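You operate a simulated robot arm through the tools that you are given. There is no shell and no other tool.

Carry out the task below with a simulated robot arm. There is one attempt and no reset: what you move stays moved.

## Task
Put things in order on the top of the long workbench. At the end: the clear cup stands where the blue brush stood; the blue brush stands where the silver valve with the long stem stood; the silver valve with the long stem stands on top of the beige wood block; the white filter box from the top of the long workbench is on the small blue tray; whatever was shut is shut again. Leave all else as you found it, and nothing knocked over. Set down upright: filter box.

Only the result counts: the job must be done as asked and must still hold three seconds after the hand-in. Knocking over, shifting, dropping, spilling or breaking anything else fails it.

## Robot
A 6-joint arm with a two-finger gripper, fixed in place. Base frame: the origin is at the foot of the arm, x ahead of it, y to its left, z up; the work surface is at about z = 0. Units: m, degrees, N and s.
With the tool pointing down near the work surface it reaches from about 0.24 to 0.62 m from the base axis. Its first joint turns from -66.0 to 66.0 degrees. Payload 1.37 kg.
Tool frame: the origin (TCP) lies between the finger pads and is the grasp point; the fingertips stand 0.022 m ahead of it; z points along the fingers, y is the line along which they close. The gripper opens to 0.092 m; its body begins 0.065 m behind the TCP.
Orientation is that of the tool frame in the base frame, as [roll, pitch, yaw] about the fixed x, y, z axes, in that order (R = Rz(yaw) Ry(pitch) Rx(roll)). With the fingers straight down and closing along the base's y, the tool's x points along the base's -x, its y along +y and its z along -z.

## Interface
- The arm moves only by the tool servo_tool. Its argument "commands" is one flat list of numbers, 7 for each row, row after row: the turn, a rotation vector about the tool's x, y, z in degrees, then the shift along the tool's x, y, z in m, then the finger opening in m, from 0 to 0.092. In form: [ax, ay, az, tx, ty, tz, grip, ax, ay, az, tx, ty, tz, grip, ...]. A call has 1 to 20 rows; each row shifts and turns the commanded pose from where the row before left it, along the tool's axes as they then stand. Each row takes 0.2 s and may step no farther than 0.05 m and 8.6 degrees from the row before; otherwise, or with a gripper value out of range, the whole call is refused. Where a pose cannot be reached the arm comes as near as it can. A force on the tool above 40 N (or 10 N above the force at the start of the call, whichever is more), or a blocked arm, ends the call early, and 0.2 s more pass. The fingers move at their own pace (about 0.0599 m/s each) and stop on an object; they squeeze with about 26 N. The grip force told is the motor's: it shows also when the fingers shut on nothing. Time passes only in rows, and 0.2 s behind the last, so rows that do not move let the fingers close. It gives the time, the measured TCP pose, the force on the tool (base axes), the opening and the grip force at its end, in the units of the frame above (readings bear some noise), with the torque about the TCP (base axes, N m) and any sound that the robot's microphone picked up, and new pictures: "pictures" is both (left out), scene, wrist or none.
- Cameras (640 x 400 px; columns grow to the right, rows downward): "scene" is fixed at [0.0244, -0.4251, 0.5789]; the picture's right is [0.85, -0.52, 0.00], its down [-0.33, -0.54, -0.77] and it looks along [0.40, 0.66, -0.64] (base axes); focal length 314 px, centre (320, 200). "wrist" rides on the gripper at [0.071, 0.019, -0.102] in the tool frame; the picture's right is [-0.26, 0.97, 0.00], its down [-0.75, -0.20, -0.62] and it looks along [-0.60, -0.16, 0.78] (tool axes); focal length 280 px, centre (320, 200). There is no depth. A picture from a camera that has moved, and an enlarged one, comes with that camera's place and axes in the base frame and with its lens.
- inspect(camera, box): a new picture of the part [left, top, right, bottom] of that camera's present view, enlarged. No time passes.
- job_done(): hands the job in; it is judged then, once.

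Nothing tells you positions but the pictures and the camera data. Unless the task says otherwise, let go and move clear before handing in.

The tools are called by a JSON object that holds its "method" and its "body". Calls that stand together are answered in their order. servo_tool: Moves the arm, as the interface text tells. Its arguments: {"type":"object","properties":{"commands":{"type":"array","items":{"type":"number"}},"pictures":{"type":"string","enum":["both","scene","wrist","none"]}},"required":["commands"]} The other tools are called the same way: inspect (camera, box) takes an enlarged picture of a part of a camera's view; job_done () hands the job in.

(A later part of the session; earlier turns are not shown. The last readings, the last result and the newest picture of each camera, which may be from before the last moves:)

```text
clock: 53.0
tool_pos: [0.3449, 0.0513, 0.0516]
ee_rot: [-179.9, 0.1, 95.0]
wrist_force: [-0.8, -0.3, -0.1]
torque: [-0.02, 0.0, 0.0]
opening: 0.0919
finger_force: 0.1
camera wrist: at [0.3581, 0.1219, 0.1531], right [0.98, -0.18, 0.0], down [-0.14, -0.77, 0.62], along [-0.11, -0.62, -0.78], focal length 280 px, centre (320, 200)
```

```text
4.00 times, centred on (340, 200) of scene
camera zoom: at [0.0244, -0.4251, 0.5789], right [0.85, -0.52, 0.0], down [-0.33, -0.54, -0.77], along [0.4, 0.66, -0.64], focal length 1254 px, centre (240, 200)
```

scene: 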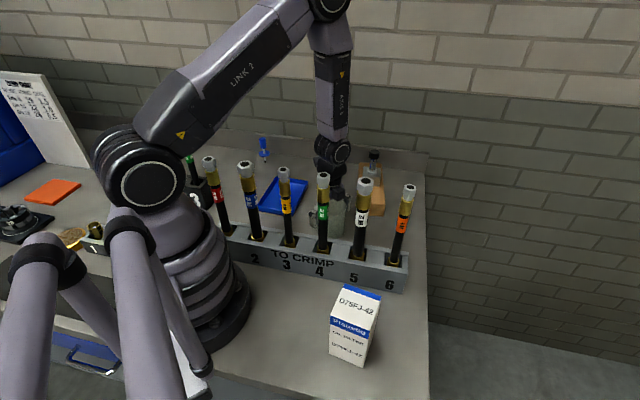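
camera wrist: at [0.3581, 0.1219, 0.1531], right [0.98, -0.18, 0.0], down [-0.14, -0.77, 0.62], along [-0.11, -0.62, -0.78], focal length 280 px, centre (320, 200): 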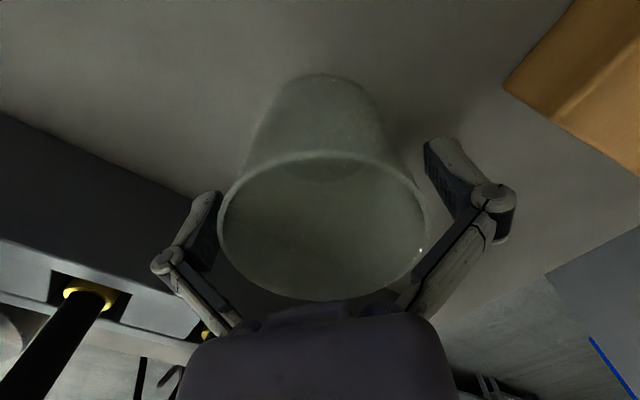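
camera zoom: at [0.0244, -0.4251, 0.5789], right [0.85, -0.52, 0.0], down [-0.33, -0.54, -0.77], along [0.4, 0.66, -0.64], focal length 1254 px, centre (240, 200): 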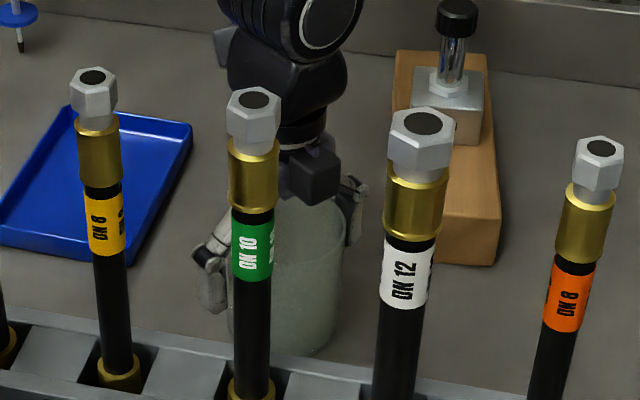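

The rim is centred between the fingers. I'll make a small shift and close gently while watching the force.

{"method": "servo_tool", "body": {"commands": [0, 0, 0, -0.002, 0.0005, 0, 0.092, 0, 0, 0, 0, 0, 0, 0.084, 0, 0, 0, 0, 0, 0, 0.079, 0, 0, 0, 0, 0, 0, 0.077, 0, 0, 0, 0, 0, 0, 0.076, 0, 0, 0, 0, 0, 0, 0.075, 0, 0, 0, 0, 0, 0, 0.075], "pictures": "wrist"}}

```text
clock: 54.6
tool_pos: [0.3457, 0.0471, 0.0517]
ee_rot: [-180.0, 0.0, 95.0]
wrist_force: [0.1, -0.1, 1.5]
torque: [-0.01, -0.01, 0.0]
opening: 0.075
finger_force: 0.1
camera wrist: at [0.3588, 0.1193, 0.1537], right [0.98, -0.18, 0.0], down [-0.14, -0.77, 0.62], along [-0.11, -0.62, -0.78], focal length 280 px, centre (320, 200)
```

wrist: 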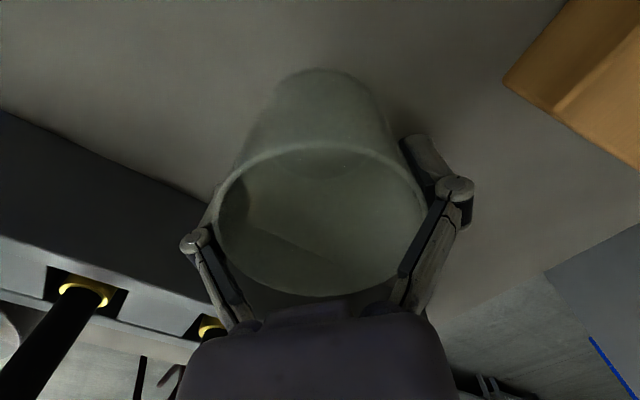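

{"method": "servo_tool", "body": {"commands": [0, 0, 0, 0, 0, 0, 0.074, 0, 0, 0, 0, 0, 0, 0.073, 0, 0, 0, 0, 0, 0, 0.072, 0, 0, 0, 0, 0, 0, 0.071, 0, 0, 0, 0, 0, 0, 0.071], "pictures": "none"}}

{"method": "inspect", "body": {"camera": "wrist", "box": [180, 60, 480, 280]}}

```text
clock: 55.8
tool_pos: [0.3455, 0.0477, 0.0519]
ee_rot: [-180.0, 0.0, 94.9]
wrist_force: [1.3, 1.0, 3.1]
torque: [0.02, -0.03, 0.01]
opening: 0.0724
finger_force: 1.0
```

```text
1.82 times, centred on (330, 170) of wrist
camera zoom: at [0.3589, 0.1194, 0.1538], right [0.98, -0.18, 0.0], down [-0.14, -0.77, 0.62], along [-0.11, -0.62, -0.78], focal length 510 px, centre (302, 254)
```

zoom: 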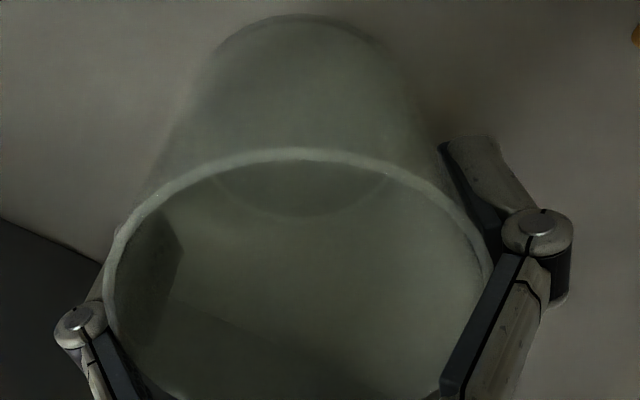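

{"method": "servo_tool", "body": {"commands": [0, 0, 0, 0, 0, 0, 0.07, 0, 0, 0, 0, 0, 0, 0.069, 0, 0, 0, 0, 0, 0, 0.068, 0, 0, 0, 0, 0, 0, 0.068], "pictures": "none"}}

```text
clock: 56.8
tool_pos: [0.3454, 0.0476, 0.0521]
ee_rot: [-180.0, 0.1, 95.0]
wrist_force: [-0.8, -0.3, 12.6]
torque: [0.01, 0.04, -0.01]
opening: 0.0715
finger_force: 25.7
```

{"method": "servo_tool", "body": {"commands": [0, 0, 0, 0, 0, -0.001, 0.069, 0, 0, 0, 0, 0, 0, 0.069, 0, 0, 0, 0, 0, 0, 0.069], "pictures": "none"}}

```text
clock: 57.6
tool_pos: [0.3468, 0.0474, 0.0535]
ee_rot: [179.9, 0.0, 94.9]
wrist_force: [-0.6, -0.6, 0.9]
torque: [-0.02, -0.01, 0.0]
opening: 0.0717
finger_force: 25.7
```

{"method": "servo_tool", "body": {"commands": [0, 0, 0, 0, 0, -0.003, 0.069, 0, 0, 0, 0, 0, -0.005, 0.069, 0, 0, 0, 0, 0, -0.01, 0.069, 0, 0, 0, 0, 0, -0.01, 0.069, 0, 0, 0, 0, 0, 0, 0.069, 0, 0, 0, 0, 0, 0, 0.069]}}

{"method": "inspect", "body": {"camera": "scene", "box": [300, 150, 380, 250]}}

{"method": "inspect", "body": {"camera": "wrist", "box": [180, 60, 480, 280]}}

```text
clock: 59.0
tool_pos: [0.346, 0.0458, 0.0815]
ee_rot: [180.0, 0.0, 95.1]
wrist_force: [0.3, 0.9, -0.7]
torque: [-0.06, 0.0, 0.03]
opening: 0.0715
finger_force: 25.7
camera wrist: at [0.3591, 0.118, 0.1823], right [0.98, -0.18, 0.0], down [-0.14, -0.77, 0.62], along [-0.11, -0.62, -0.78], focal length 280 px, centre (320, 200)
```

scene: 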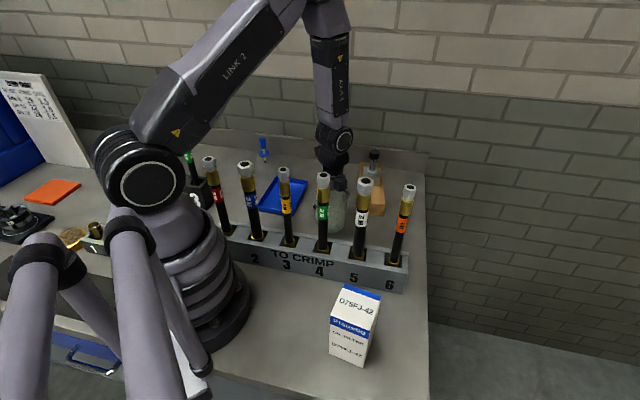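
wrist: 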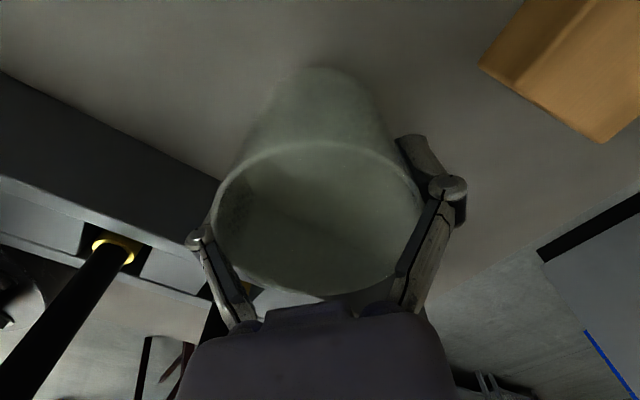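

```text
4.00 times, centred on (340, 200) of scene
camera zoom: at [0.0244, -0.4251, 0.5789], right [0.85, -0.52, 0.0], down [-0.33, -0.54, -0.77], along [0.4, 0.66, -0.64], focal length 1254 px, centre (240, 200)
```

zoom: 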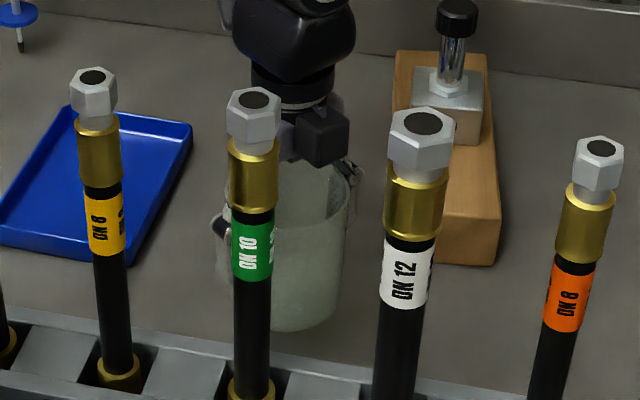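

```text
1.82 times, centred on (330, 170) of wrist
camera zoom: at [0.3591, 0.118, 0.1823], right [0.98, -0.18, 0.0], down [-0.14, -0.77, 0.62], along [-0.11, -0.62, -0.78], focal length 510 px, centre (302, 254)
```

zoom: 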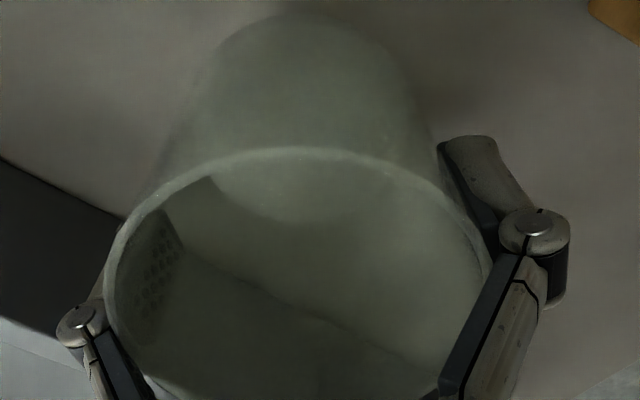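

The cup is lifted and level. I'll move it sideways to the brush's old place, staying low and slow.

{"method": "servo_tool", "body": {"commands": [0, 0, 0, 0, 0, -0.01, 0.069, 0, 0, 0, -0.0149, 0.01287, 0, 0.069, 0, 0, 0, -0.0149, 0.01287, 0, 0.069, 0, 0, 0, -0.0149, 0.01287, 0, 0.069, 0, 0, 0, -0.0149, 0.01287, 0, 0.069, 0, 0, 0, -0.0149, 0.01287, 0, 0.069, 0, 0, 0, -0.0149, 0.01287, 0, 0.069, 0, 0, 0, -0.0149, 0.01287, 0, 0.069, 0, 0, 0, 0, 0, 0, 0.069, 0, 0, 0, 0, 0, 0, 0.069]}}

{"method": "inspect", "body": {"camera": "scene", "box": [330, 150, 430, 260]}}

{"method": "inspect", "body": {"camera": "wrist", "box": [180, 60, 480, 280]}}

```text
clock: 61.2
tool_pos: [0.4469, -0.0494, 0.0904]
ee_rot: [179.9, 0.0, 95.2]
wrist_force: [-0.4, -0.7, -0.7]
torque: [0.02, -0.02, 0.02]
opening: 0.0714
finger_force: 26.2
camera wrist: at [0.4594, 0.0222, 0.1931], right [0.98, -0.18, 0.0], down [-0.14, -0.77, 0.62], along [-0.11, -0.62, -0.78], focal length 280 px, centre (320, 200)
```

scene: 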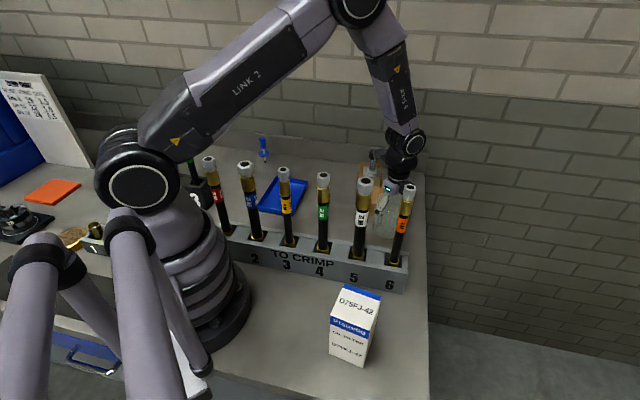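
wrist: 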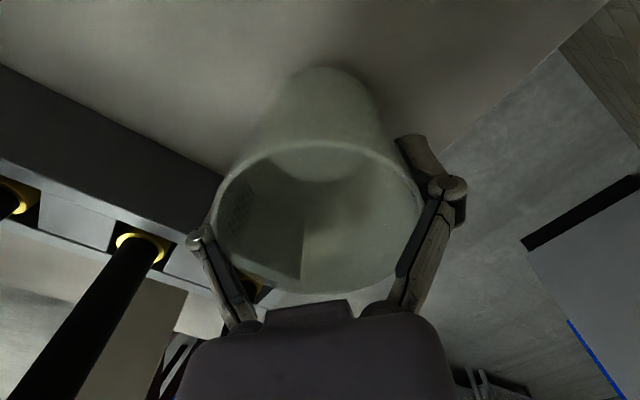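

```text
3.64 times, centred on (380, 205) of scene
camera zoom: at [0.0244, -0.4251, 0.5789], right [0.85, -0.52, 0.0], down [-0.33, -0.54, -0.77], along [0.4, 0.66, -0.64], focal length 1140 px, centre (102, 182)
```

zoom: 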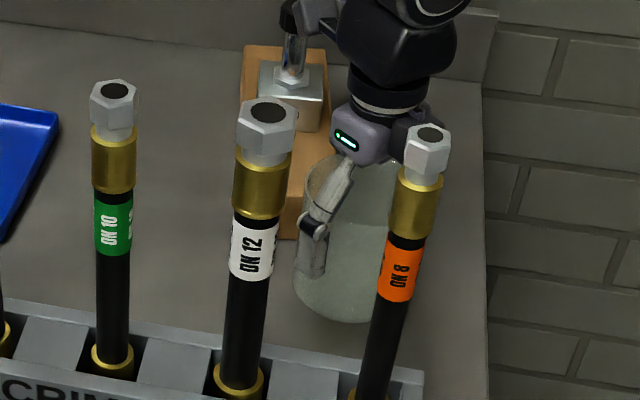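

```text
1.82 times, centred on (330, 170) of wrist
camera zoom: at [0.4594, 0.0222, 0.1931], right [0.98, -0.18, 0.0], down [-0.14, -0.77, 0.62], along [-0.11, -0.62, -0.78], focal length 510 px, centre (302, 254)
```

zoom: 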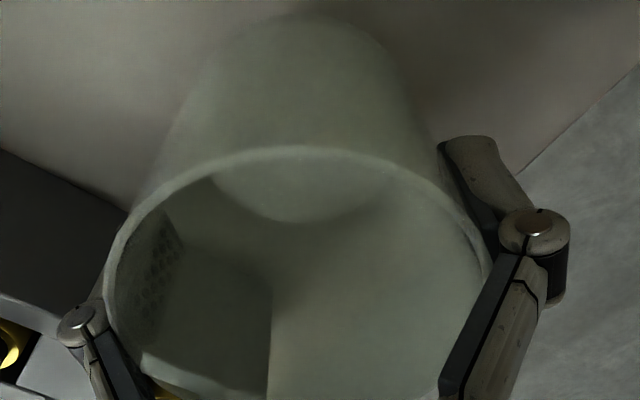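

{"method": "servo_tool", "body": {"commands": [0, 0, 0, 0, -0.0005, 0.01, 0.069, 0, 0, 0, 0, 0, 0.01, 0.069, 0, 0, 0, 0, 0, 0.01, 0.069, 0, 0, 0, 0, 0, 0.005, 0.069, 0, 0, 0, 0, 0, 0.001, 0.069, 0, 0, 0, 0, 0, 0, 0.069, 0, 0, 0, 0, 0, 0, 0.069], "pictures": "none"}}

{"method": "servo_tool", "body": {"commands": [0, 0, 0, 0, 0, 0.001, 0.069, 0, 0, 0, 0, 0, 0, 0.069], "pictures": "none"}}

{"method": "inspect", "body": {"camera": "scene", "box": [360, 190, 420, 250]}}

```text
clock: 62.8
tool_pos: [0.4452, -0.0494, 0.0544]
ee_rot: [180.0, 0.0, 95.0]
wrist_force: [0.3, -0.2, -1.1]
torque: [0.02, 0.0, 0.02]
opening: 0.0715
finger_force: 26.5
```

```text
clock: 63.4
tool_pos: [0.4466, -0.0493, 0.0545]
ee_rot: [180.0, 0.0, 95.0]
wrist_force: [0.4, -0.2, -0.9]
torque: [-0.01, -0.01, -0.01]
opening: 0.0712
finger_force: 26.1
```

```text
6.67 times, centred on (390, 220) of scene
camera zoom: at [0.0244, -0.4251, 0.5789], right [0.85, -0.52, 0.0], down [-0.33, -0.54, -0.77], along [0.4, 0.66, -0.64], focal length 2090 px, centre (-147, 67)
```

zoom: 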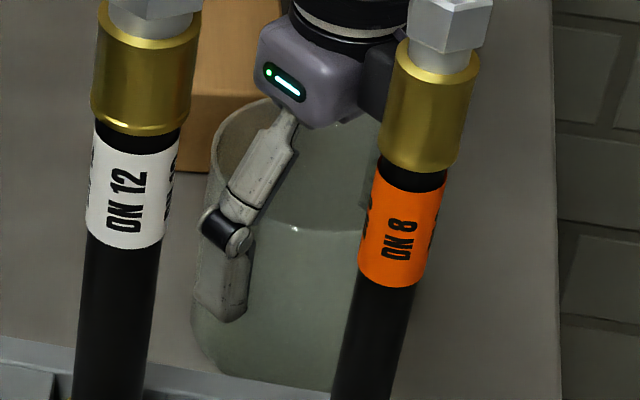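

{"method": "servo_tool", "body": {"commands": [0, 0, 0, 0, 0, 0.0008, 0.069, 0, 0, 0, 0, 0, 0, 0.069], "pictures": "none"}}

{"method": "servo_tool", "body": {"commands": [0, 0, 0, 0, 0, 0.0007, 0.069, 0, 0, 0, 0, 0, 0, 0.069], "pictures": "none"}}

{"method": "servo_tool", "body": {"commands": [0, 0, 0, 0, 0, 0.0005, 0.069, 0, 0, 0, 0, 0, 0, 0.069], "pictures": "none"}}

```text
clock: 64.0
tool_pos: [0.4474, -0.0483, 0.0534]
ee_rot: [179.9, 0.1, 95.0]
wrist_force: [-0.4, 0.3, -1.0]
torque: [0.04, -0.02, -0.02]
opening: 0.0711
finger_force: 25.1
```

```text
clock: 64.6
tool_pos: [0.4457, -0.0488, 0.0521]
ee_rot: [-180.0, 0.0, 95.0]
wrist_force: [-0.1, -0.9, 4.6]
torque: [0.05, 0.0, -0.05]
opening: 0.0709
finger_force: 26.0
```

```text
clock: 65.2
tool_pos: [0.4469, -0.0509, 0.0527]
ee_rot: [179.9, 0.0, 95.0]
wrist_force: [-1.7, 2.5, 20.9]
torque: [0.08, 0.24, -0.15]
opening: 0.0713
finger_force: 25.8
```

Contact is firm at 20.9 N, so I'll back off 0.9 mm and then open gradually.

{"method": "servo_tool", "body": {"commands": [0, 0, 0, 0, 0, -0.0009, 0.069, 0, 0, 0, 0, 0, 0, 0.069], "pictures": "none"}}

```text
clock: 65.8
tool_pos: [0.4467, -0.05, 0.0538]
ee_rot: [179.9, 0.1, 95.1]
wrist_force: [1.3, -1.1, 15.9]
torque: [-0.1, 0.09, -0.07]
opening: 0.0711
finger_force: 25.7
```

{"method": "servo_tool", "body": {"commands": [0, 0, 0, 0, 0, -0.0007, 0.069, 0, 0, 0, 0, 0, 0, 0.069], "pictures": "none"}}

```text
clock: 66.4
tool_pos: [0.4458, -0.0492, 0.0523]
ee_rot: [-180.0, 0.0, 95.1]
wrist_force: [2.8, 0.3, 5.3]
torque: [-0.01, -0.16, 0.01]
opening: 0.071
finger_force: 26.3
```

{"method": "servo_tool", "body": {"commands": [0, 0, 0, 0, 0, -0.0002, 0.069, 0, 0, 0, 0, 0, 0, 0.0705, 0, 0, 0, 0, 0, 0, 0.0715, 0, 0, 0, 0, 0, 0, 0.073, 0, 0, 0, 0, 0, 0, 0.0745, 0, 0, 0, 0, 0, 0, 0.0745], "pictures": "wrist"}}

{"method": "inspect", "body": {"camera": "scene", "box": [360, 190, 420, 250]}}

{"method": "inspect", "body": {"camera": "wrist", "box": [180, 60, 480, 280]}}

```text
clock: 67.8
tool_pos: [0.4464, -0.049, 0.0528]
ee_rot: [180.0, 0.1, 95.0]
wrist_force: [0.1, -0.1, -0.5]
torque: [0.0, 0.01, 0.0]
opening: 0.0745
finger_force: 0.1
camera wrist: at [0.4586, 0.0226, 0.1552], right [0.98, -0.18, 0.0], down [-0.14, -0.77, 0.62], along [-0.11, -0.62, -0.78], focal length 280 px, centre (320, 200)
```

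wrist: 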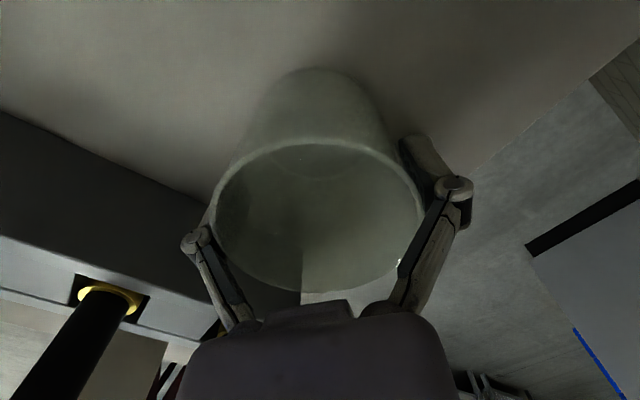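

```text
6.67 times, centred on (390, 220) of scene
camera zoom: at [0.0244, -0.4251, 0.5789], right [0.85, -0.52, 0.0], down [-0.33, -0.54, -0.77], along [0.4, 0.66, -0.64], focal length 2090 px, centre (-147, 67)
```

zoom: 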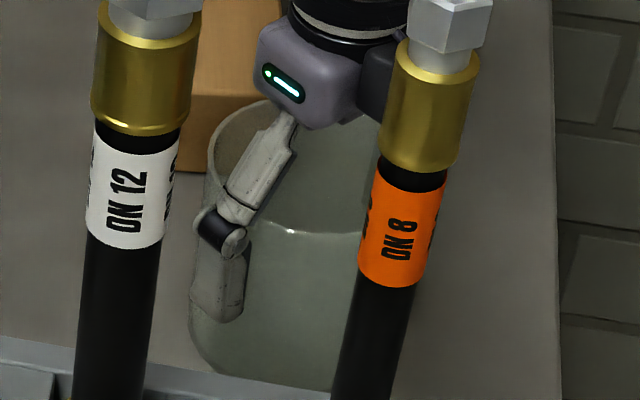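

```text
1.82 times, centred on (330, 170) of wrist
camera zoom: at [0.4586, 0.0226, 0.1552], right [0.98, -0.18, 0.0], down [-0.14, -0.77, 0.62], along [-0.11, -0.62, -0.78], focal length 510 px, centre (302, 254)
```

zoom: 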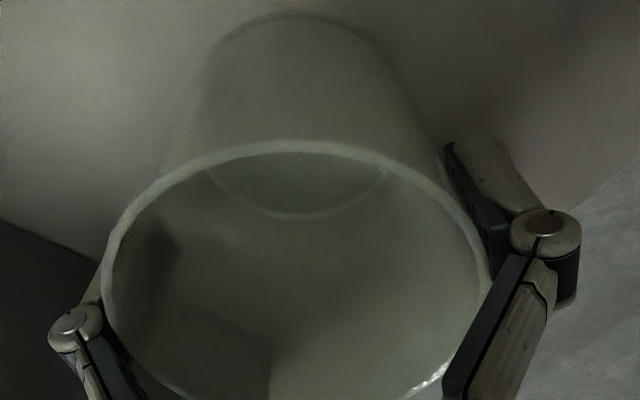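

Released, and the cup is standing free. I'll open fully and rise.

{"method": "servo_tool", "body": {"commands": [0, 0, 0, 0, 0, 0, 0.085, 0, 0, 0, 0, -0.001, 0, 0.092, 0, 0, 0, 0, 0, 0, 0.092, 0, 0, 0, 0, 0, -0.02, 0.092, 0, 0, 0, 0, 0, -0.03, 0.092, 0, 0, 0, 0, 0, -0.04, 0.092, 0, 0, 0, 0, 0, -0.045, 0.092, 0, 0, 0, 0, 0, -0.045, 0.092, 0, 0, 0, 0, 0, -0.045, 0.092, 0, 0, 0, 0, 0, 0, 0.092]}}

{"method": "inspect", "body": {"camera": "scene", "box": [230, 120, 430, 260]}}

{"method": "inspect", "body": {"camera": "wrist", "box": [250, 10, 390, 130]}}

```text
clock: 70.0
tool_pos: [0.445, -0.0474, 0.2776]
ee_rot: [-180.0, 0.0, 94.9]
wrist_force: [0.4, 0.1, 0.4]
torque: [-0.04, 0.01, 0.02]
opening: 0.0919
finger_force: 0.0
camera wrist: at [0.4579, 0.024, 0.3791], right [0.98, -0.18, 0.0], down [-0.14, -0.77, 0.62], along [-0.11, -0.62, -0.78], focal length 280 px, centre (320, 200)
```

scene: 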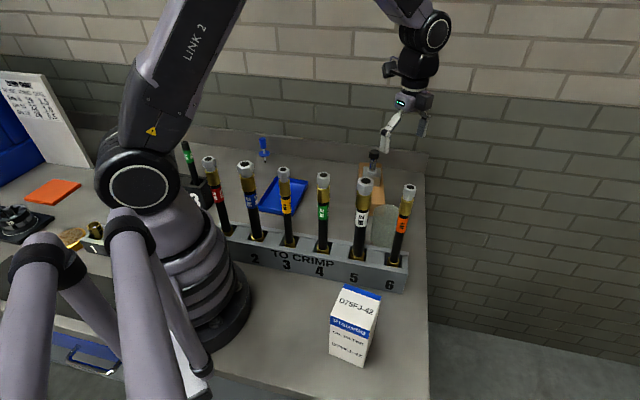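
wrist: 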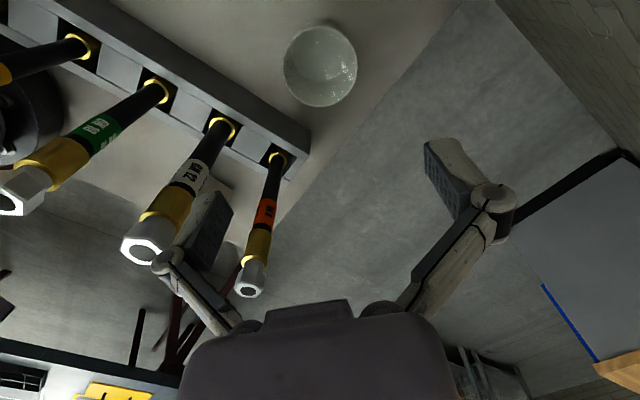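

```text
2.86 times, centred on (330, 190) of scene
camera zoom: at [0.0244, -0.4251, 0.5789], right [0.85, -0.52, 0.0], down [-0.33, -0.54, -0.77], along [0.4, 0.66, -0.64], focal length 896 px, centre (291, 229)
```

zoom: 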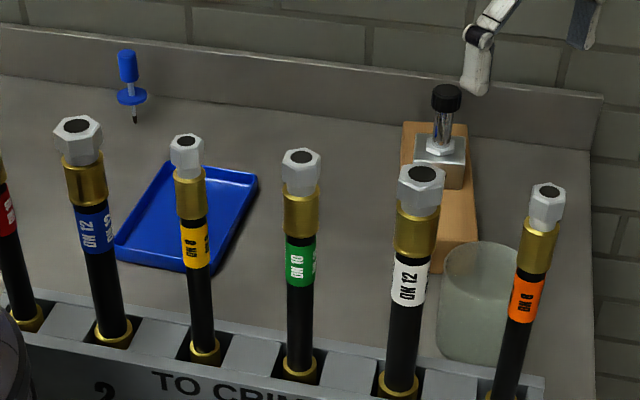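

```text
3.33 times, centred on (320, 70) of wrist
camera zoom: at [0.4579, 0.024, 0.3791], right [0.98, -0.18, 0.0], down [-0.14, -0.77, 0.62], along [-0.11, -0.62, -0.78], focal length 935 px, centre (320, 633)
```

zoom: 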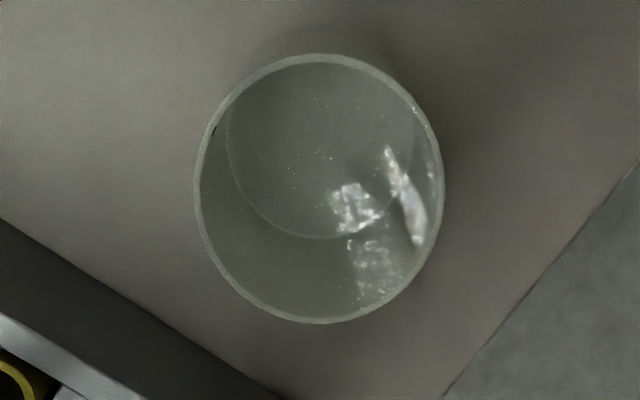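

Cup placed at about (0.4455, -0.047). Last item: the filter box in front of the rack. I'll rise well above the hoses and move over to it.

{"method": "servo_tool", "body": {"commands": [0, 0, 0, 0, 0, -0.042, 0.092, 0, 0, 0, 0, 0, -0.042, 0.092, 0, 0, 0, -0.02138, -0.03428, 0, 0.092, 0, 0, 0, -0.02138, -0.03428, 0, 0.092, 0, 0, 0, -0.02138, -0.03428, 0, 0.092, 0, 0, 0, -0.02138, -0.03428, 0, 0.092, 0, 0, 0, -0.02138, -0.03428, 0, 0.092, 0, 0, 0, -0.02138, -0.03428, 0, 0.092, 0, 0, 0, -0.02138, -0.03428, 0, 0.092, 0, 0, -7.65, 0, 0, 0, 0.092, 0, 0, -7.65, 0, 0, 0, 0.092, 0, 0, -7.65, 0, 0, 0, 0.092, 0, 0, -7.65, 0, 0, 0, 0.092, 0, 0, 0, 0, 0, 0, 0.092]}}

```text
clock: 73.0
tool_pos: [0.2182, -0.2205, 0.3619]
ee_rot: [-180.0, 0.0, 125.7]
wrist_force: [0.5, 0.3, 1.0]
torque: [0.01, -0.02, -0.01]
opening: 0.092
finger_force: 0.0
camera wrist: at [0.1933, -0.1514, 0.4644], right [0.94, 0.35, 0.0], down [0.27, -0.73, 0.62], along [0.22, -0.59, -0.78], focal length 280 px, centre (320, 200)
```

scene: 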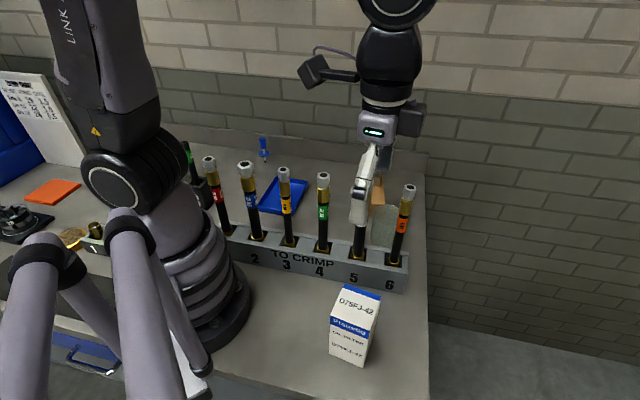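
wrist: 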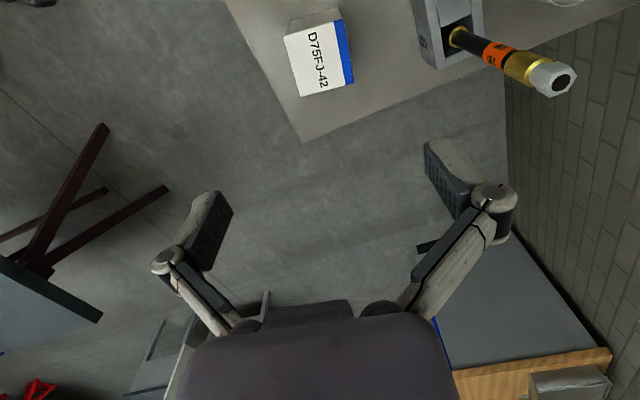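

{"method": "inspect", "body": {"camera": "wrist", "box": [260, 0, 380, 110]}}

```text
3.64 times, centred on (320, 55) of wrist
camera zoom: at [0.1933, -0.1514, 0.4644], right [0.94, 0.35, 0.0], down [0.27, -0.73, 0.62], along [0.22, -0.59, -0.78], focal length 1020 px, centre (320, 727)
```

zoom: 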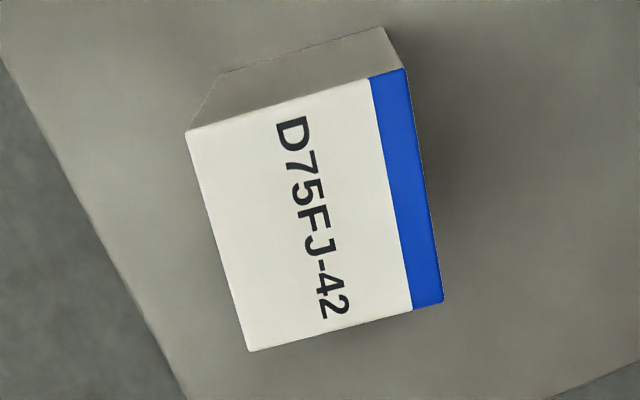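

The box top centre is (0.2195, -0.2206), 0.065 square, rotated 35°. I'll align and descend in two stages.

{"method": "servo_tool", "body": {"commands": [0, 0, 0.7, -0.0007, 0.0011, 0.03, 0.092, 0, 0, 0, 0, 0, 0.042, 0.092, 0, 0, 0, 0, 0, 0.042, 0.092, 0, 0, 0, 0, 0, 0.042, 0.092, 0, 0, 0, 0, 0, 0.03, 0.092, 0, 0, 0, 0, 0, 0, 0.092, 0, 0, 0, 0, 0, 0, 0.092]}}

{"method": "inspect", "body": {"camera": "wrist", "box": [180, 20, 460, 220]}}

```text
clock: 74.6
tool_pos: [0.2202, -0.2199, 0.1742]
ee_rot: [-179.9, 0.0, 124.9]
wrist_force: [0.2, -0.2, -0.1]
torque: [-0.01, -0.03, 0.0]
opening: 0.092
finger_force: 0.0
camera wrist: at [0.1959, -0.1515, 0.2762], right [0.94, 0.34, 0.0], down [0.26, -0.73, 0.62], along [0.21, -0.59, -0.78], focal length 280 px, centre (320, 200)
```

scene: 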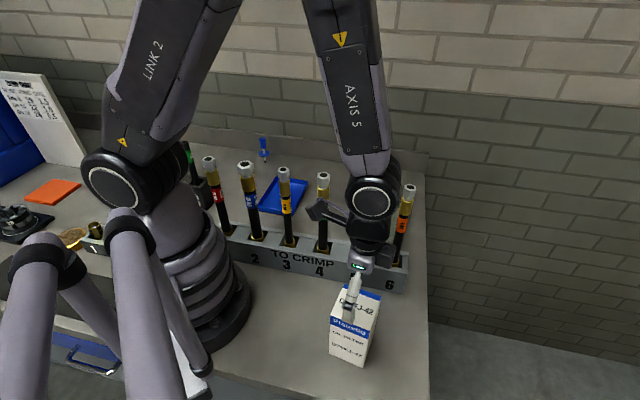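
wrist: 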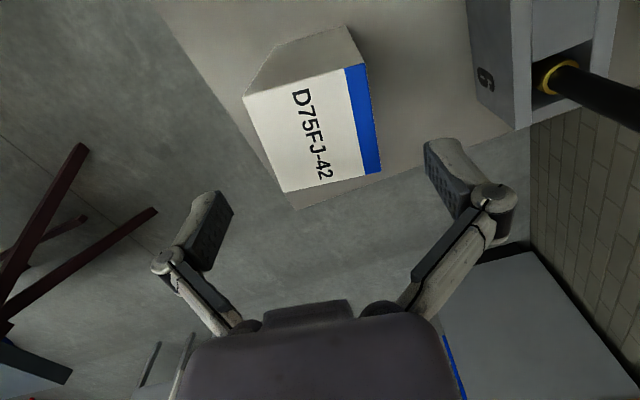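

```text
2.00 times, centred on (320, 120) of wrist
camera zoom: at [0.1959, -0.1515, 0.2762], right [0.94, 0.34, 0.0], down [0.26, -0.73, 0.62], along [0.21, -0.59, -0.78], focal length 561 px, centre (320, 360)
```

zoom: 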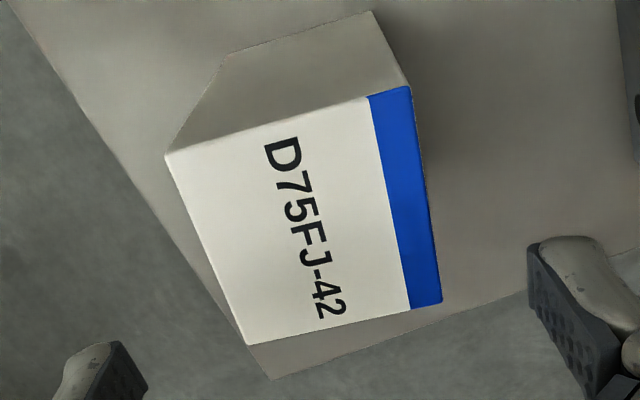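

{"method": "servo_tool", "body": {"commands": [0, 0, 0, -0.0015, -0.001, 0.0, 0.092, 0, 0, 0, 0, 0, 0.02, 0.092, 0, 0, 0, 0, 0, 0.02, 0.092, 0, 0, 0, 0, 0, 0.025, 0.092, 0, 0, 0, 0, 0, 0.021, 0.092, 0, 0, 0, 0, 0, 0, 0.092, 0, 0, 0, 0, 0, 0, 0.092]}}

{"method": "inspect", "body": {"camera": "wrist", "box": [180, 40, 480, 300]}}

{"method": "inspect", "body": {"camera": "scene", "box": [300, 220, 420, 380]}}

```text
clock: 76.2
tool_pos: [0.2203, -0.2216, 0.0919]
ee_rot: [179.9, 0.1, 124.9]
wrist_force: [-0.1, -0.3, -0.1]
torque: [-0.02, 0.0, 0.01]
opening: 0.092
finger_force: 0.0
camera wrist: at [0.195, -0.1538, 0.1922], right [0.94, 0.34, 0.0], down [0.26, -0.73, 0.63], along [0.21, -0.59, -0.78], focal length 280 px, centre (320, 200)
```

scene: 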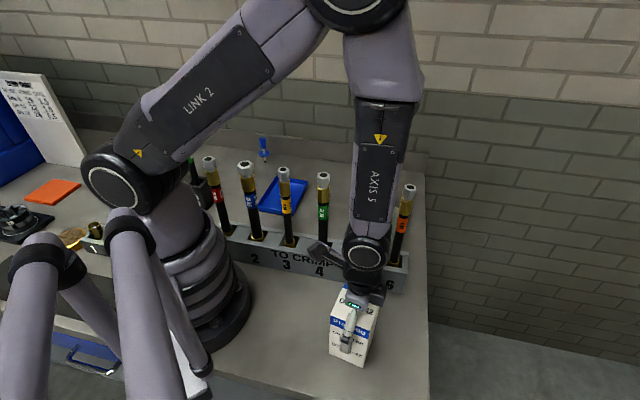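
wrist: 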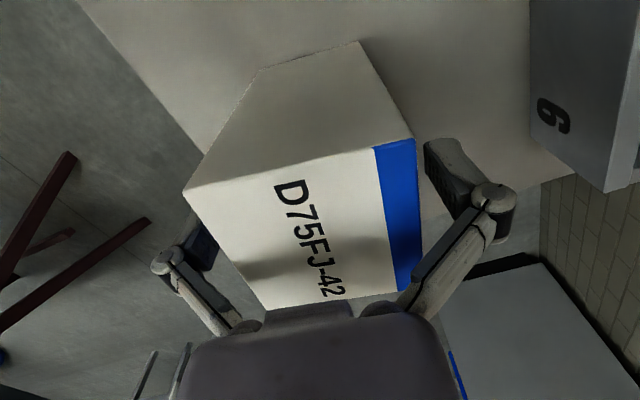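

```text
1.54 times, centred on (330, 170) of wrist
camera zoom: at [0.195, -0.1538, 0.1922], right [0.94, 0.34, 0.0], down [0.26, -0.73, 0.63], along [0.21, -0.59, -0.78], focal length 431 px, centre (305, 246)
```

zoom: 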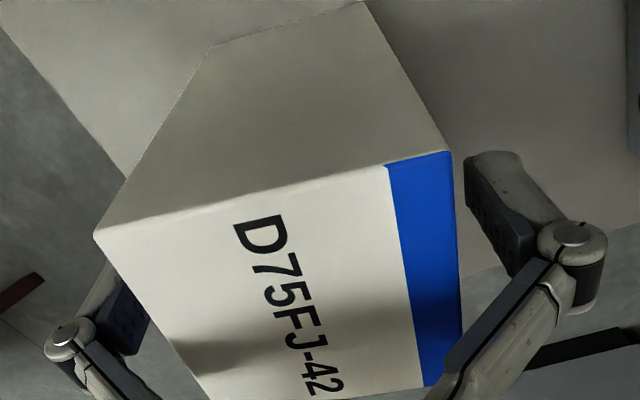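

```text
2.50 times, centred on (360, 300) of scene
camera zoom: at [0.0244, -0.4251, 0.5789], right [0.85, -0.52, 0.0], down [-0.33, -0.54, -0.77], along [0.4, 0.66, -0.64], focal length 784 px, centre (220, -50)
```

zoom: 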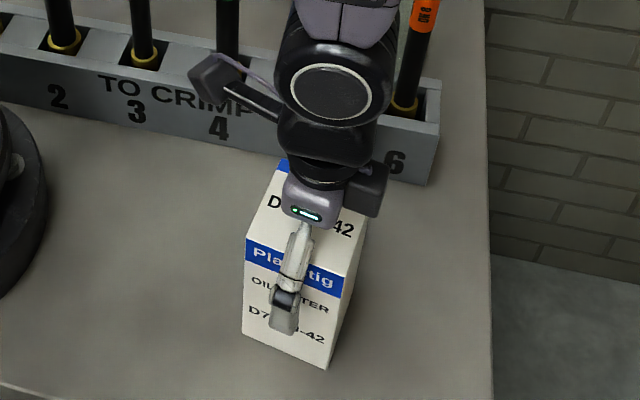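

The fingers straddle the box with clearance, so I'll close now.

{"method": "servo_tool", "body": {"commands": [0, 0, 0, 0, 0, 0, 0.08, 0, 0, 0, 0, 0, 0, 0.07, 0, 0, 0, 0, 0, 0, 0.066, 0, 0, 0, 0, 0, 0, 0.063, 0, 0, 0, 0, 0, 0, 0.06, 0, 0, 0, 0, 0, 0, 0.06], "pictures": "none"}}

```text
clock: 77.6
tool_pos: [0.2206, -0.2229, 0.091]
ee_rot: [179.9, 0.1, 124.9]
wrist_force: [5.3, 5.6, 25.8]
torque: [0.06, 0.04, -0.1]
opening: 0.0721
finger_force: 25.9
```

{"method": "inspect", "body": {"camera": "wrist", "box": [180, 40, 480, 300]}}

{"method": "inspect", "body": {"camera": "scene", "box": [300, 220, 420, 380]}}

```text
1.54 times, centred on (330, 170) of wrist
camera zoom: at [0.1951, -0.1539, 0.1927], right [0.94, 0.34, 0.0], down [0.26, -0.73, 0.63], along [0.21, -0.59, -0.78], focal length 431 px, centre (305, 246)
```

zoom: 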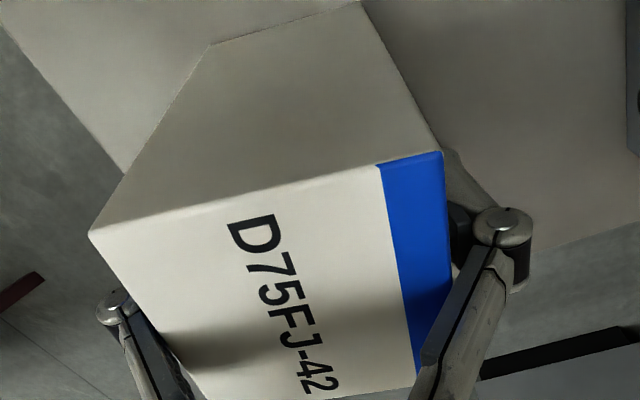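

```text
2.50 times, centred on (360, 300) of scene
camera zoom: at [0.0243, -0.425, 0.579], right [0.85, -0.52, 0.0], down [-0.33, -0.54, -0.77], along [0.4, 0.66, -0.64], focal length 784 px, centre (220, -50)
```

zoom: 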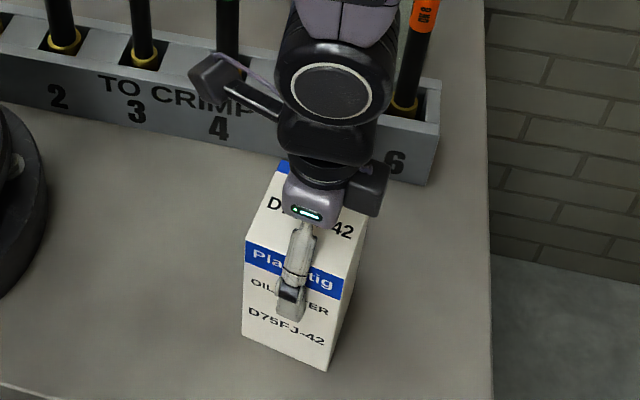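

The box top is catching the slanted finger links because I'm gripping too deep. I'll open again, rise about 16 mm and re-grip with the pads.

{"method": "servo_tool", "body": {"commands": [0, 0, 0, 0, 0, 0, 0.075, 0, 0, 0, 0, 0, 0, 0.085, 0, 0, 0, 0, 0, 0, 0.092, 0, 0, 0, 0, 0, -0.016, 0.092, 0, 0, 0, 0, 0, 0, 0.092, 0, 0, 0, 0, 0, 0, 0.092]}}

{"method": "inspect", "body": {"camera": "wrist", "box": [180, 40, 480, 300]}}

```text
clock: 79.0
tool_pos: [0.2198, -0.222, 0.1069]
ee_rot: [-180.0, 0.0, 125.0]
wrist_force: [-0.4, 0.0, 0.1]
torque: [-0.02, -0.01, 0.0]
opening: 0.0922
finger_force: 0.0
camera wrist: at [0.1951, -0.1527, 0.2085], right [0.94, 0.34, 0.0], down [0.26, -0.73, 0.62], along [0.21, -0.59, -0.78], focal length 280 px, centre (320, 200)
```

scene: 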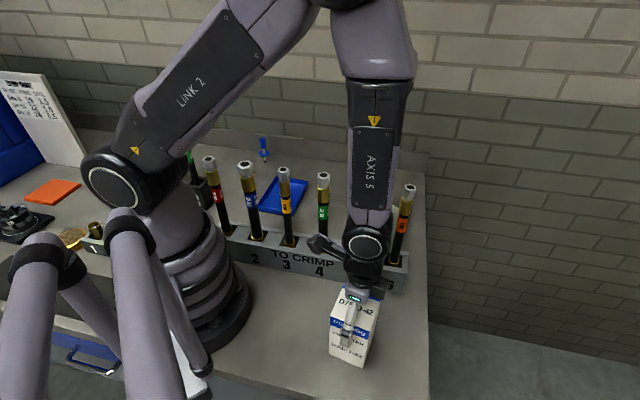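
wrist: 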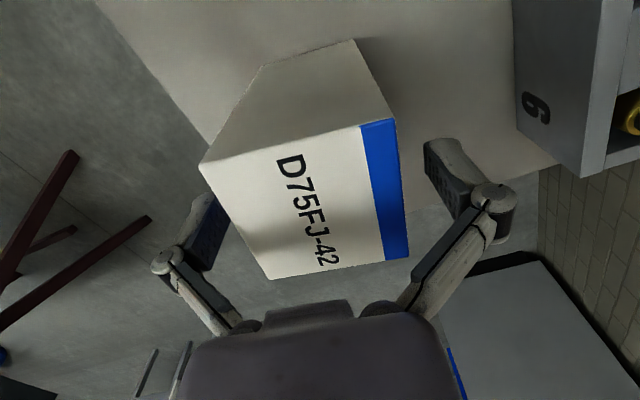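

```text
1.54 times, centred on (330, 170) of wrist
camera zoom: at [0.1951, -0.1527, 0.2085], right [0.94, 0.34, 0.0], down [0.26, -0.73, 0.62], along [0.21, -0.59, -0.78], focal length 431 px, centre (305, 246)
```

zoom: 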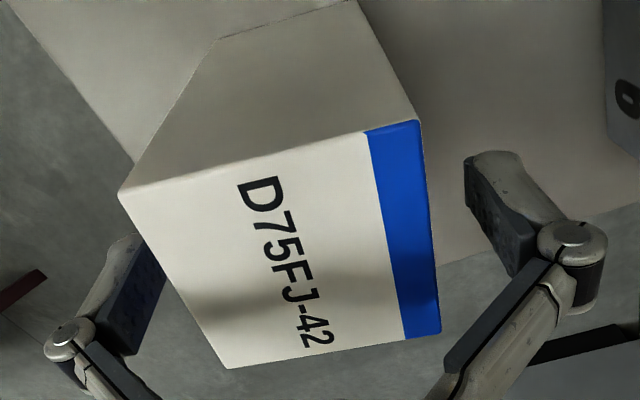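

{"method": "servo_tool", "body": {"commands": [0, 0, 0, 0, 0, 0, 0.08, 0, 0, 0, 0, 0, 0, 0.07, 0, 0, 0, 0, 0, 0, 0.066, 0, 0, 0, 0, 0, 0, 0.063, 0, 0, 0, 0, 0, 0, 0.058, 0, 0, 0, 0, 0, 0, 0.058], "pictures": "none"}}

{"method": "inspect", "body": {"camera": "wrist", "box": [180, 40, 480, 300]}}

{"method": "inspect", "body": {"camera": "scene", "box": [300, 220, 420, 380]}}

```text
clock: 80.4
tool_pos: [0.2208, -0.2214, 0.1067]
ee_rot: [180.0, 0.0, 124.9]
wrist_force: [-2.1, -1.4, 4.8]
torque: [-0.01, 0.09, -0.02]
opening: 0.0648
finger_force: 26.0
```

```text
1.54 times, centred on (330, 170) of wrist
camera zoom: at [0.1951, -0.1527, 0.2085], right [0.94, 0.34, 0.0], down [0.26, -0.73, 0.63], along [0.21, -0.59, -0.78], focal length 431 px, centre (305, 246)
```

zoom: 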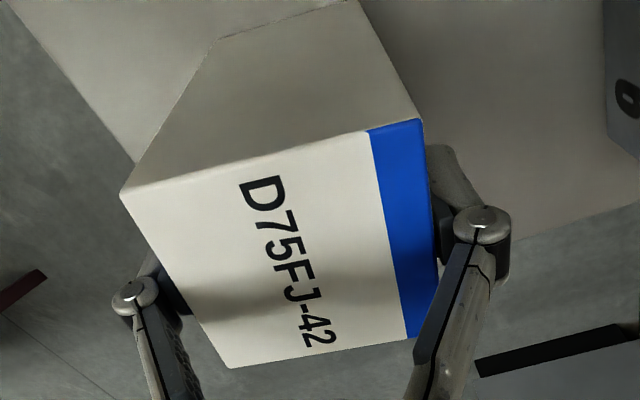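

```text
2.50 times, centred on (360, 300) of scene
camera zoom: at [0.0244, -0.4251, 0.5789], right [0.85, -0.52, 0.0], down [-0.33, -0.54, -0.77], along [0.4, 0.66, -0.64], focal length 784 px, centre (220, -50)
```

zoom: 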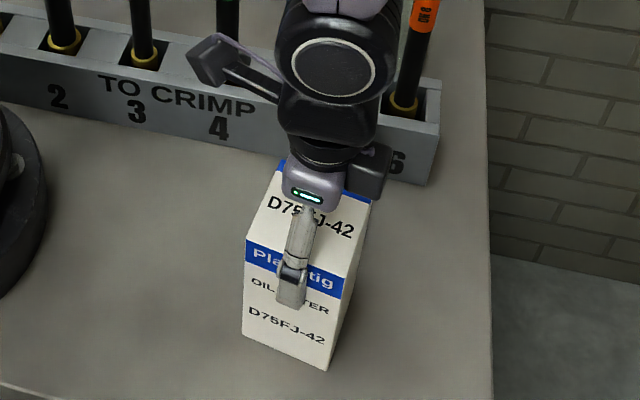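

Proper pad grip now (opening 0.0648). I'll lift slightly and check that the box hangs straight.

{"method": "servo_tool", "body": {"commands": [0, 0, 0, 0, 0, -0.003, 0.058, 0, 0, 0, 0, 0, -0.007, 0.058, 0, 0, 0, 0, 0, -0.01, 0.058, 0, 0, 0, 0, 0, 0, 0.058, 0, 0, 0, 0, 0, 0, 0.058]}}

{"method": "inspect", "body": {"camera": "scene", "box": [300, 220, 420, 380]}}

```text
clock: 81.6
tool_pos: [0.2199, -0.2224, 0.1256]
ee_rot: [179.9, 0.0, 124.9]
wrist_force: [-0.2, 0.2, -3.9]
torque: [-0.01, 0.01, 0.0]
opening: 0.0652
finger_force: 25.8
camera wrist: at [0.195, -0.153, 0.2285], right [0.94, 0.34, 0.0], down [0.26, -0.73, 0.62], along [0.21, -0.59, -0.78], focal length 280 px, centre (320, 200)
```

scene: 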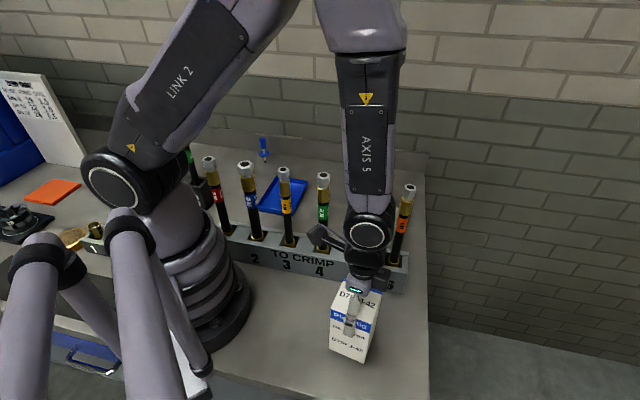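
wrist: 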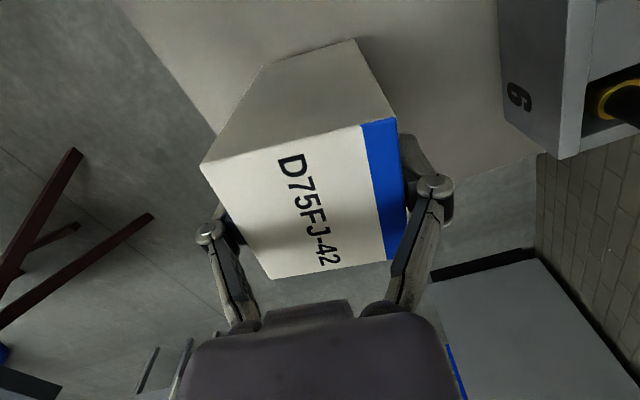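

```text
2.50 times, centred on (360, 300) of scene
camera zoom: at [0.0244, -0.4251, 0.5789], right [0.85, -0.52, 0.0], down [-0.33, -0.54, -0.77], along [0.4, 0.66, -0.64], focal length 784 px, centre (220, -50)
```

zoom: 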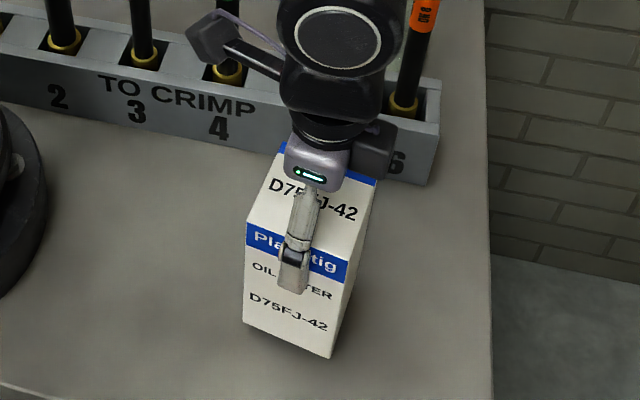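

The box hangs straight (3.9 N). I'll raise it to about z=0.405 to clear the hose tops.

{"method": "servo_tool", "body": {"commands": [0, 0, 0, 0, 0, -0.03, 0.058, 0, 0, 0, 0, 0, -0.04, 0.058, 0, 0, 0, 0, 0, -0.04, 0.058, 0, 0, 0, 0, 0, -0.04, 0.058, 0, 0, 0, 0, 0, -0.04, 0.058, 0, 0, 0, 0, 0, -0.04, 0.058, 0, 0, 0, 0, 0, -0.04, 0.058, 0, 0, 0, 0, 0, -0.01, 0.058, 0, 0, 0, 0, 0, 0, 0.058, 0, 0, 0, 0, 0, 0, 0.058]}}

```text
clock: 83.8
tool_pos: [0.22, -0.2218, 0.4066]
ee_rot: [-180.0, 0.0, 125.0]
wrist_force: [-0.3, -0.3, -3.7]
torque: [0.02, 0.01, 0.0]
opening: 0.0647
finger_force: 26.2
camera wrist: at [0.1957, -0.1525, 0.509], right [0.94, 0.34, 0.0], down [0.26, -0.73, 0.62], along [0.21, -0.59, -0.78], focal length 280 px, centre (320, 200)
```

scene: 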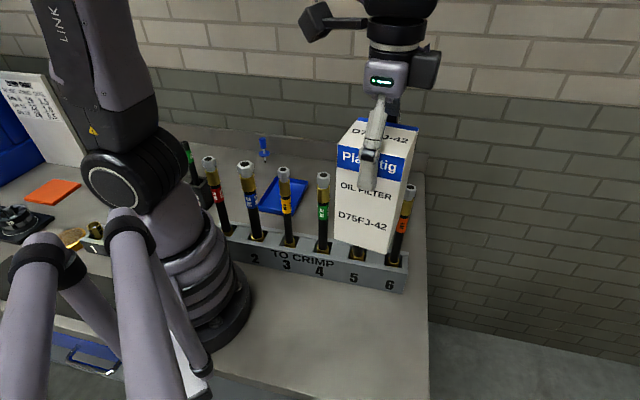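
wrist: 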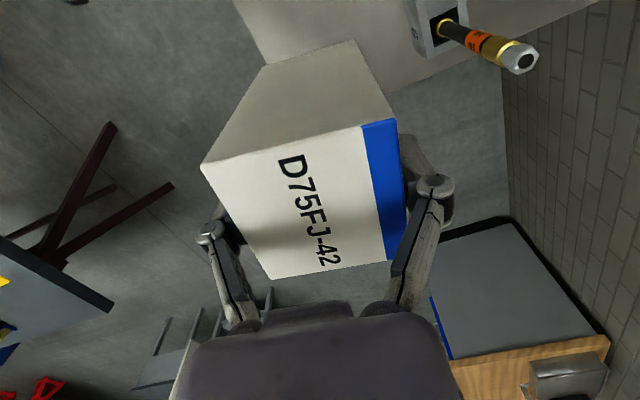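

{"method": "servo_tool", "body": {"commands": [0, 0, 0, 0.00736, 0.03202, 0, 0.058, 0, 0, 0, 0.00736, 0.03202, 0, 0.058, 0, 0, 0, 0.00736, 0.03202, 0, 0.058, 0, 0, 0, 0.00736, 0.03202, 0, 0.058, 0, 0, 0, 0.00736, 0.03202, 0, 0.058, 0, 0, 0, 0.0293, 0.02355, 0, 0.058, 0, 0, 0, 0.0293, 0.02355, 0, 0.058, 0, 0, 0, 0.0293, 0.02355, 0, 0.058, 0, 0, 0, 0.0293, 0.02355, 0, 0.058, 0, 0, 0, 0.03368, 0.01502, 0, 0.058, 0, 0, 0, 0.03368, 0.01502, 0, 0.058, 0, 0, 0, 0.03368, 0.01502, 0, 0.058, 0, 0, 0, 0.03368, 0.01502, 0, 0.058, 0, 0, 0, 0.03368, 0.01502, 0, 0.058, 0, 0, -4.25, 0, 0, 0, 0.058, 0, 0, -4.25, 0, 0, 0, 0.058, 0, 0, 0, 0, 0, 0, 0.058]}}

```text
clock: 87.4
tool_pos: [0.3063, 0.2304, 0.4066]
ee_rot: [-179.9, -0.1, 133.4]
wrist_force: [0.7, -0.9, -4.3]
torque: [0.0, -0.02, -0.01]
opening: 0.0649
finger_force: 25.9
camera wrist: at [0.2705, 0.2954, 0.5089], right [0.88, 0.47, 0.0], down [0.37, -0.69, 0.63], along [0.3, -0.55, -0.78], focal length 280 px, centre (320, 200)
```

scene: 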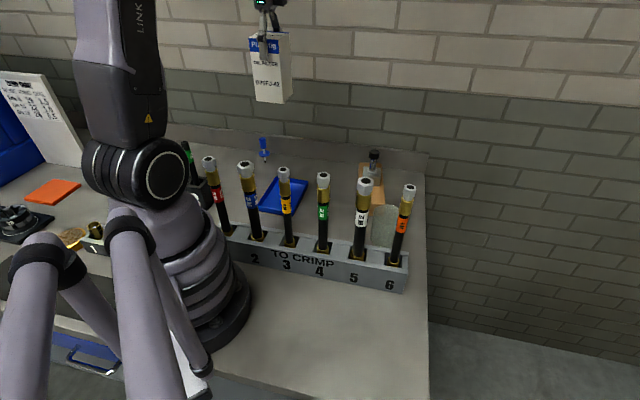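
wrist: 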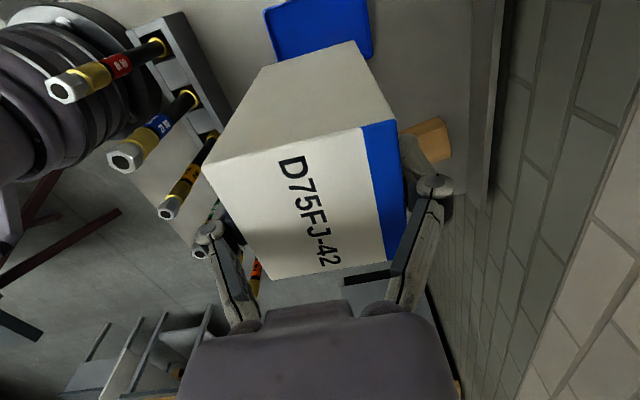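

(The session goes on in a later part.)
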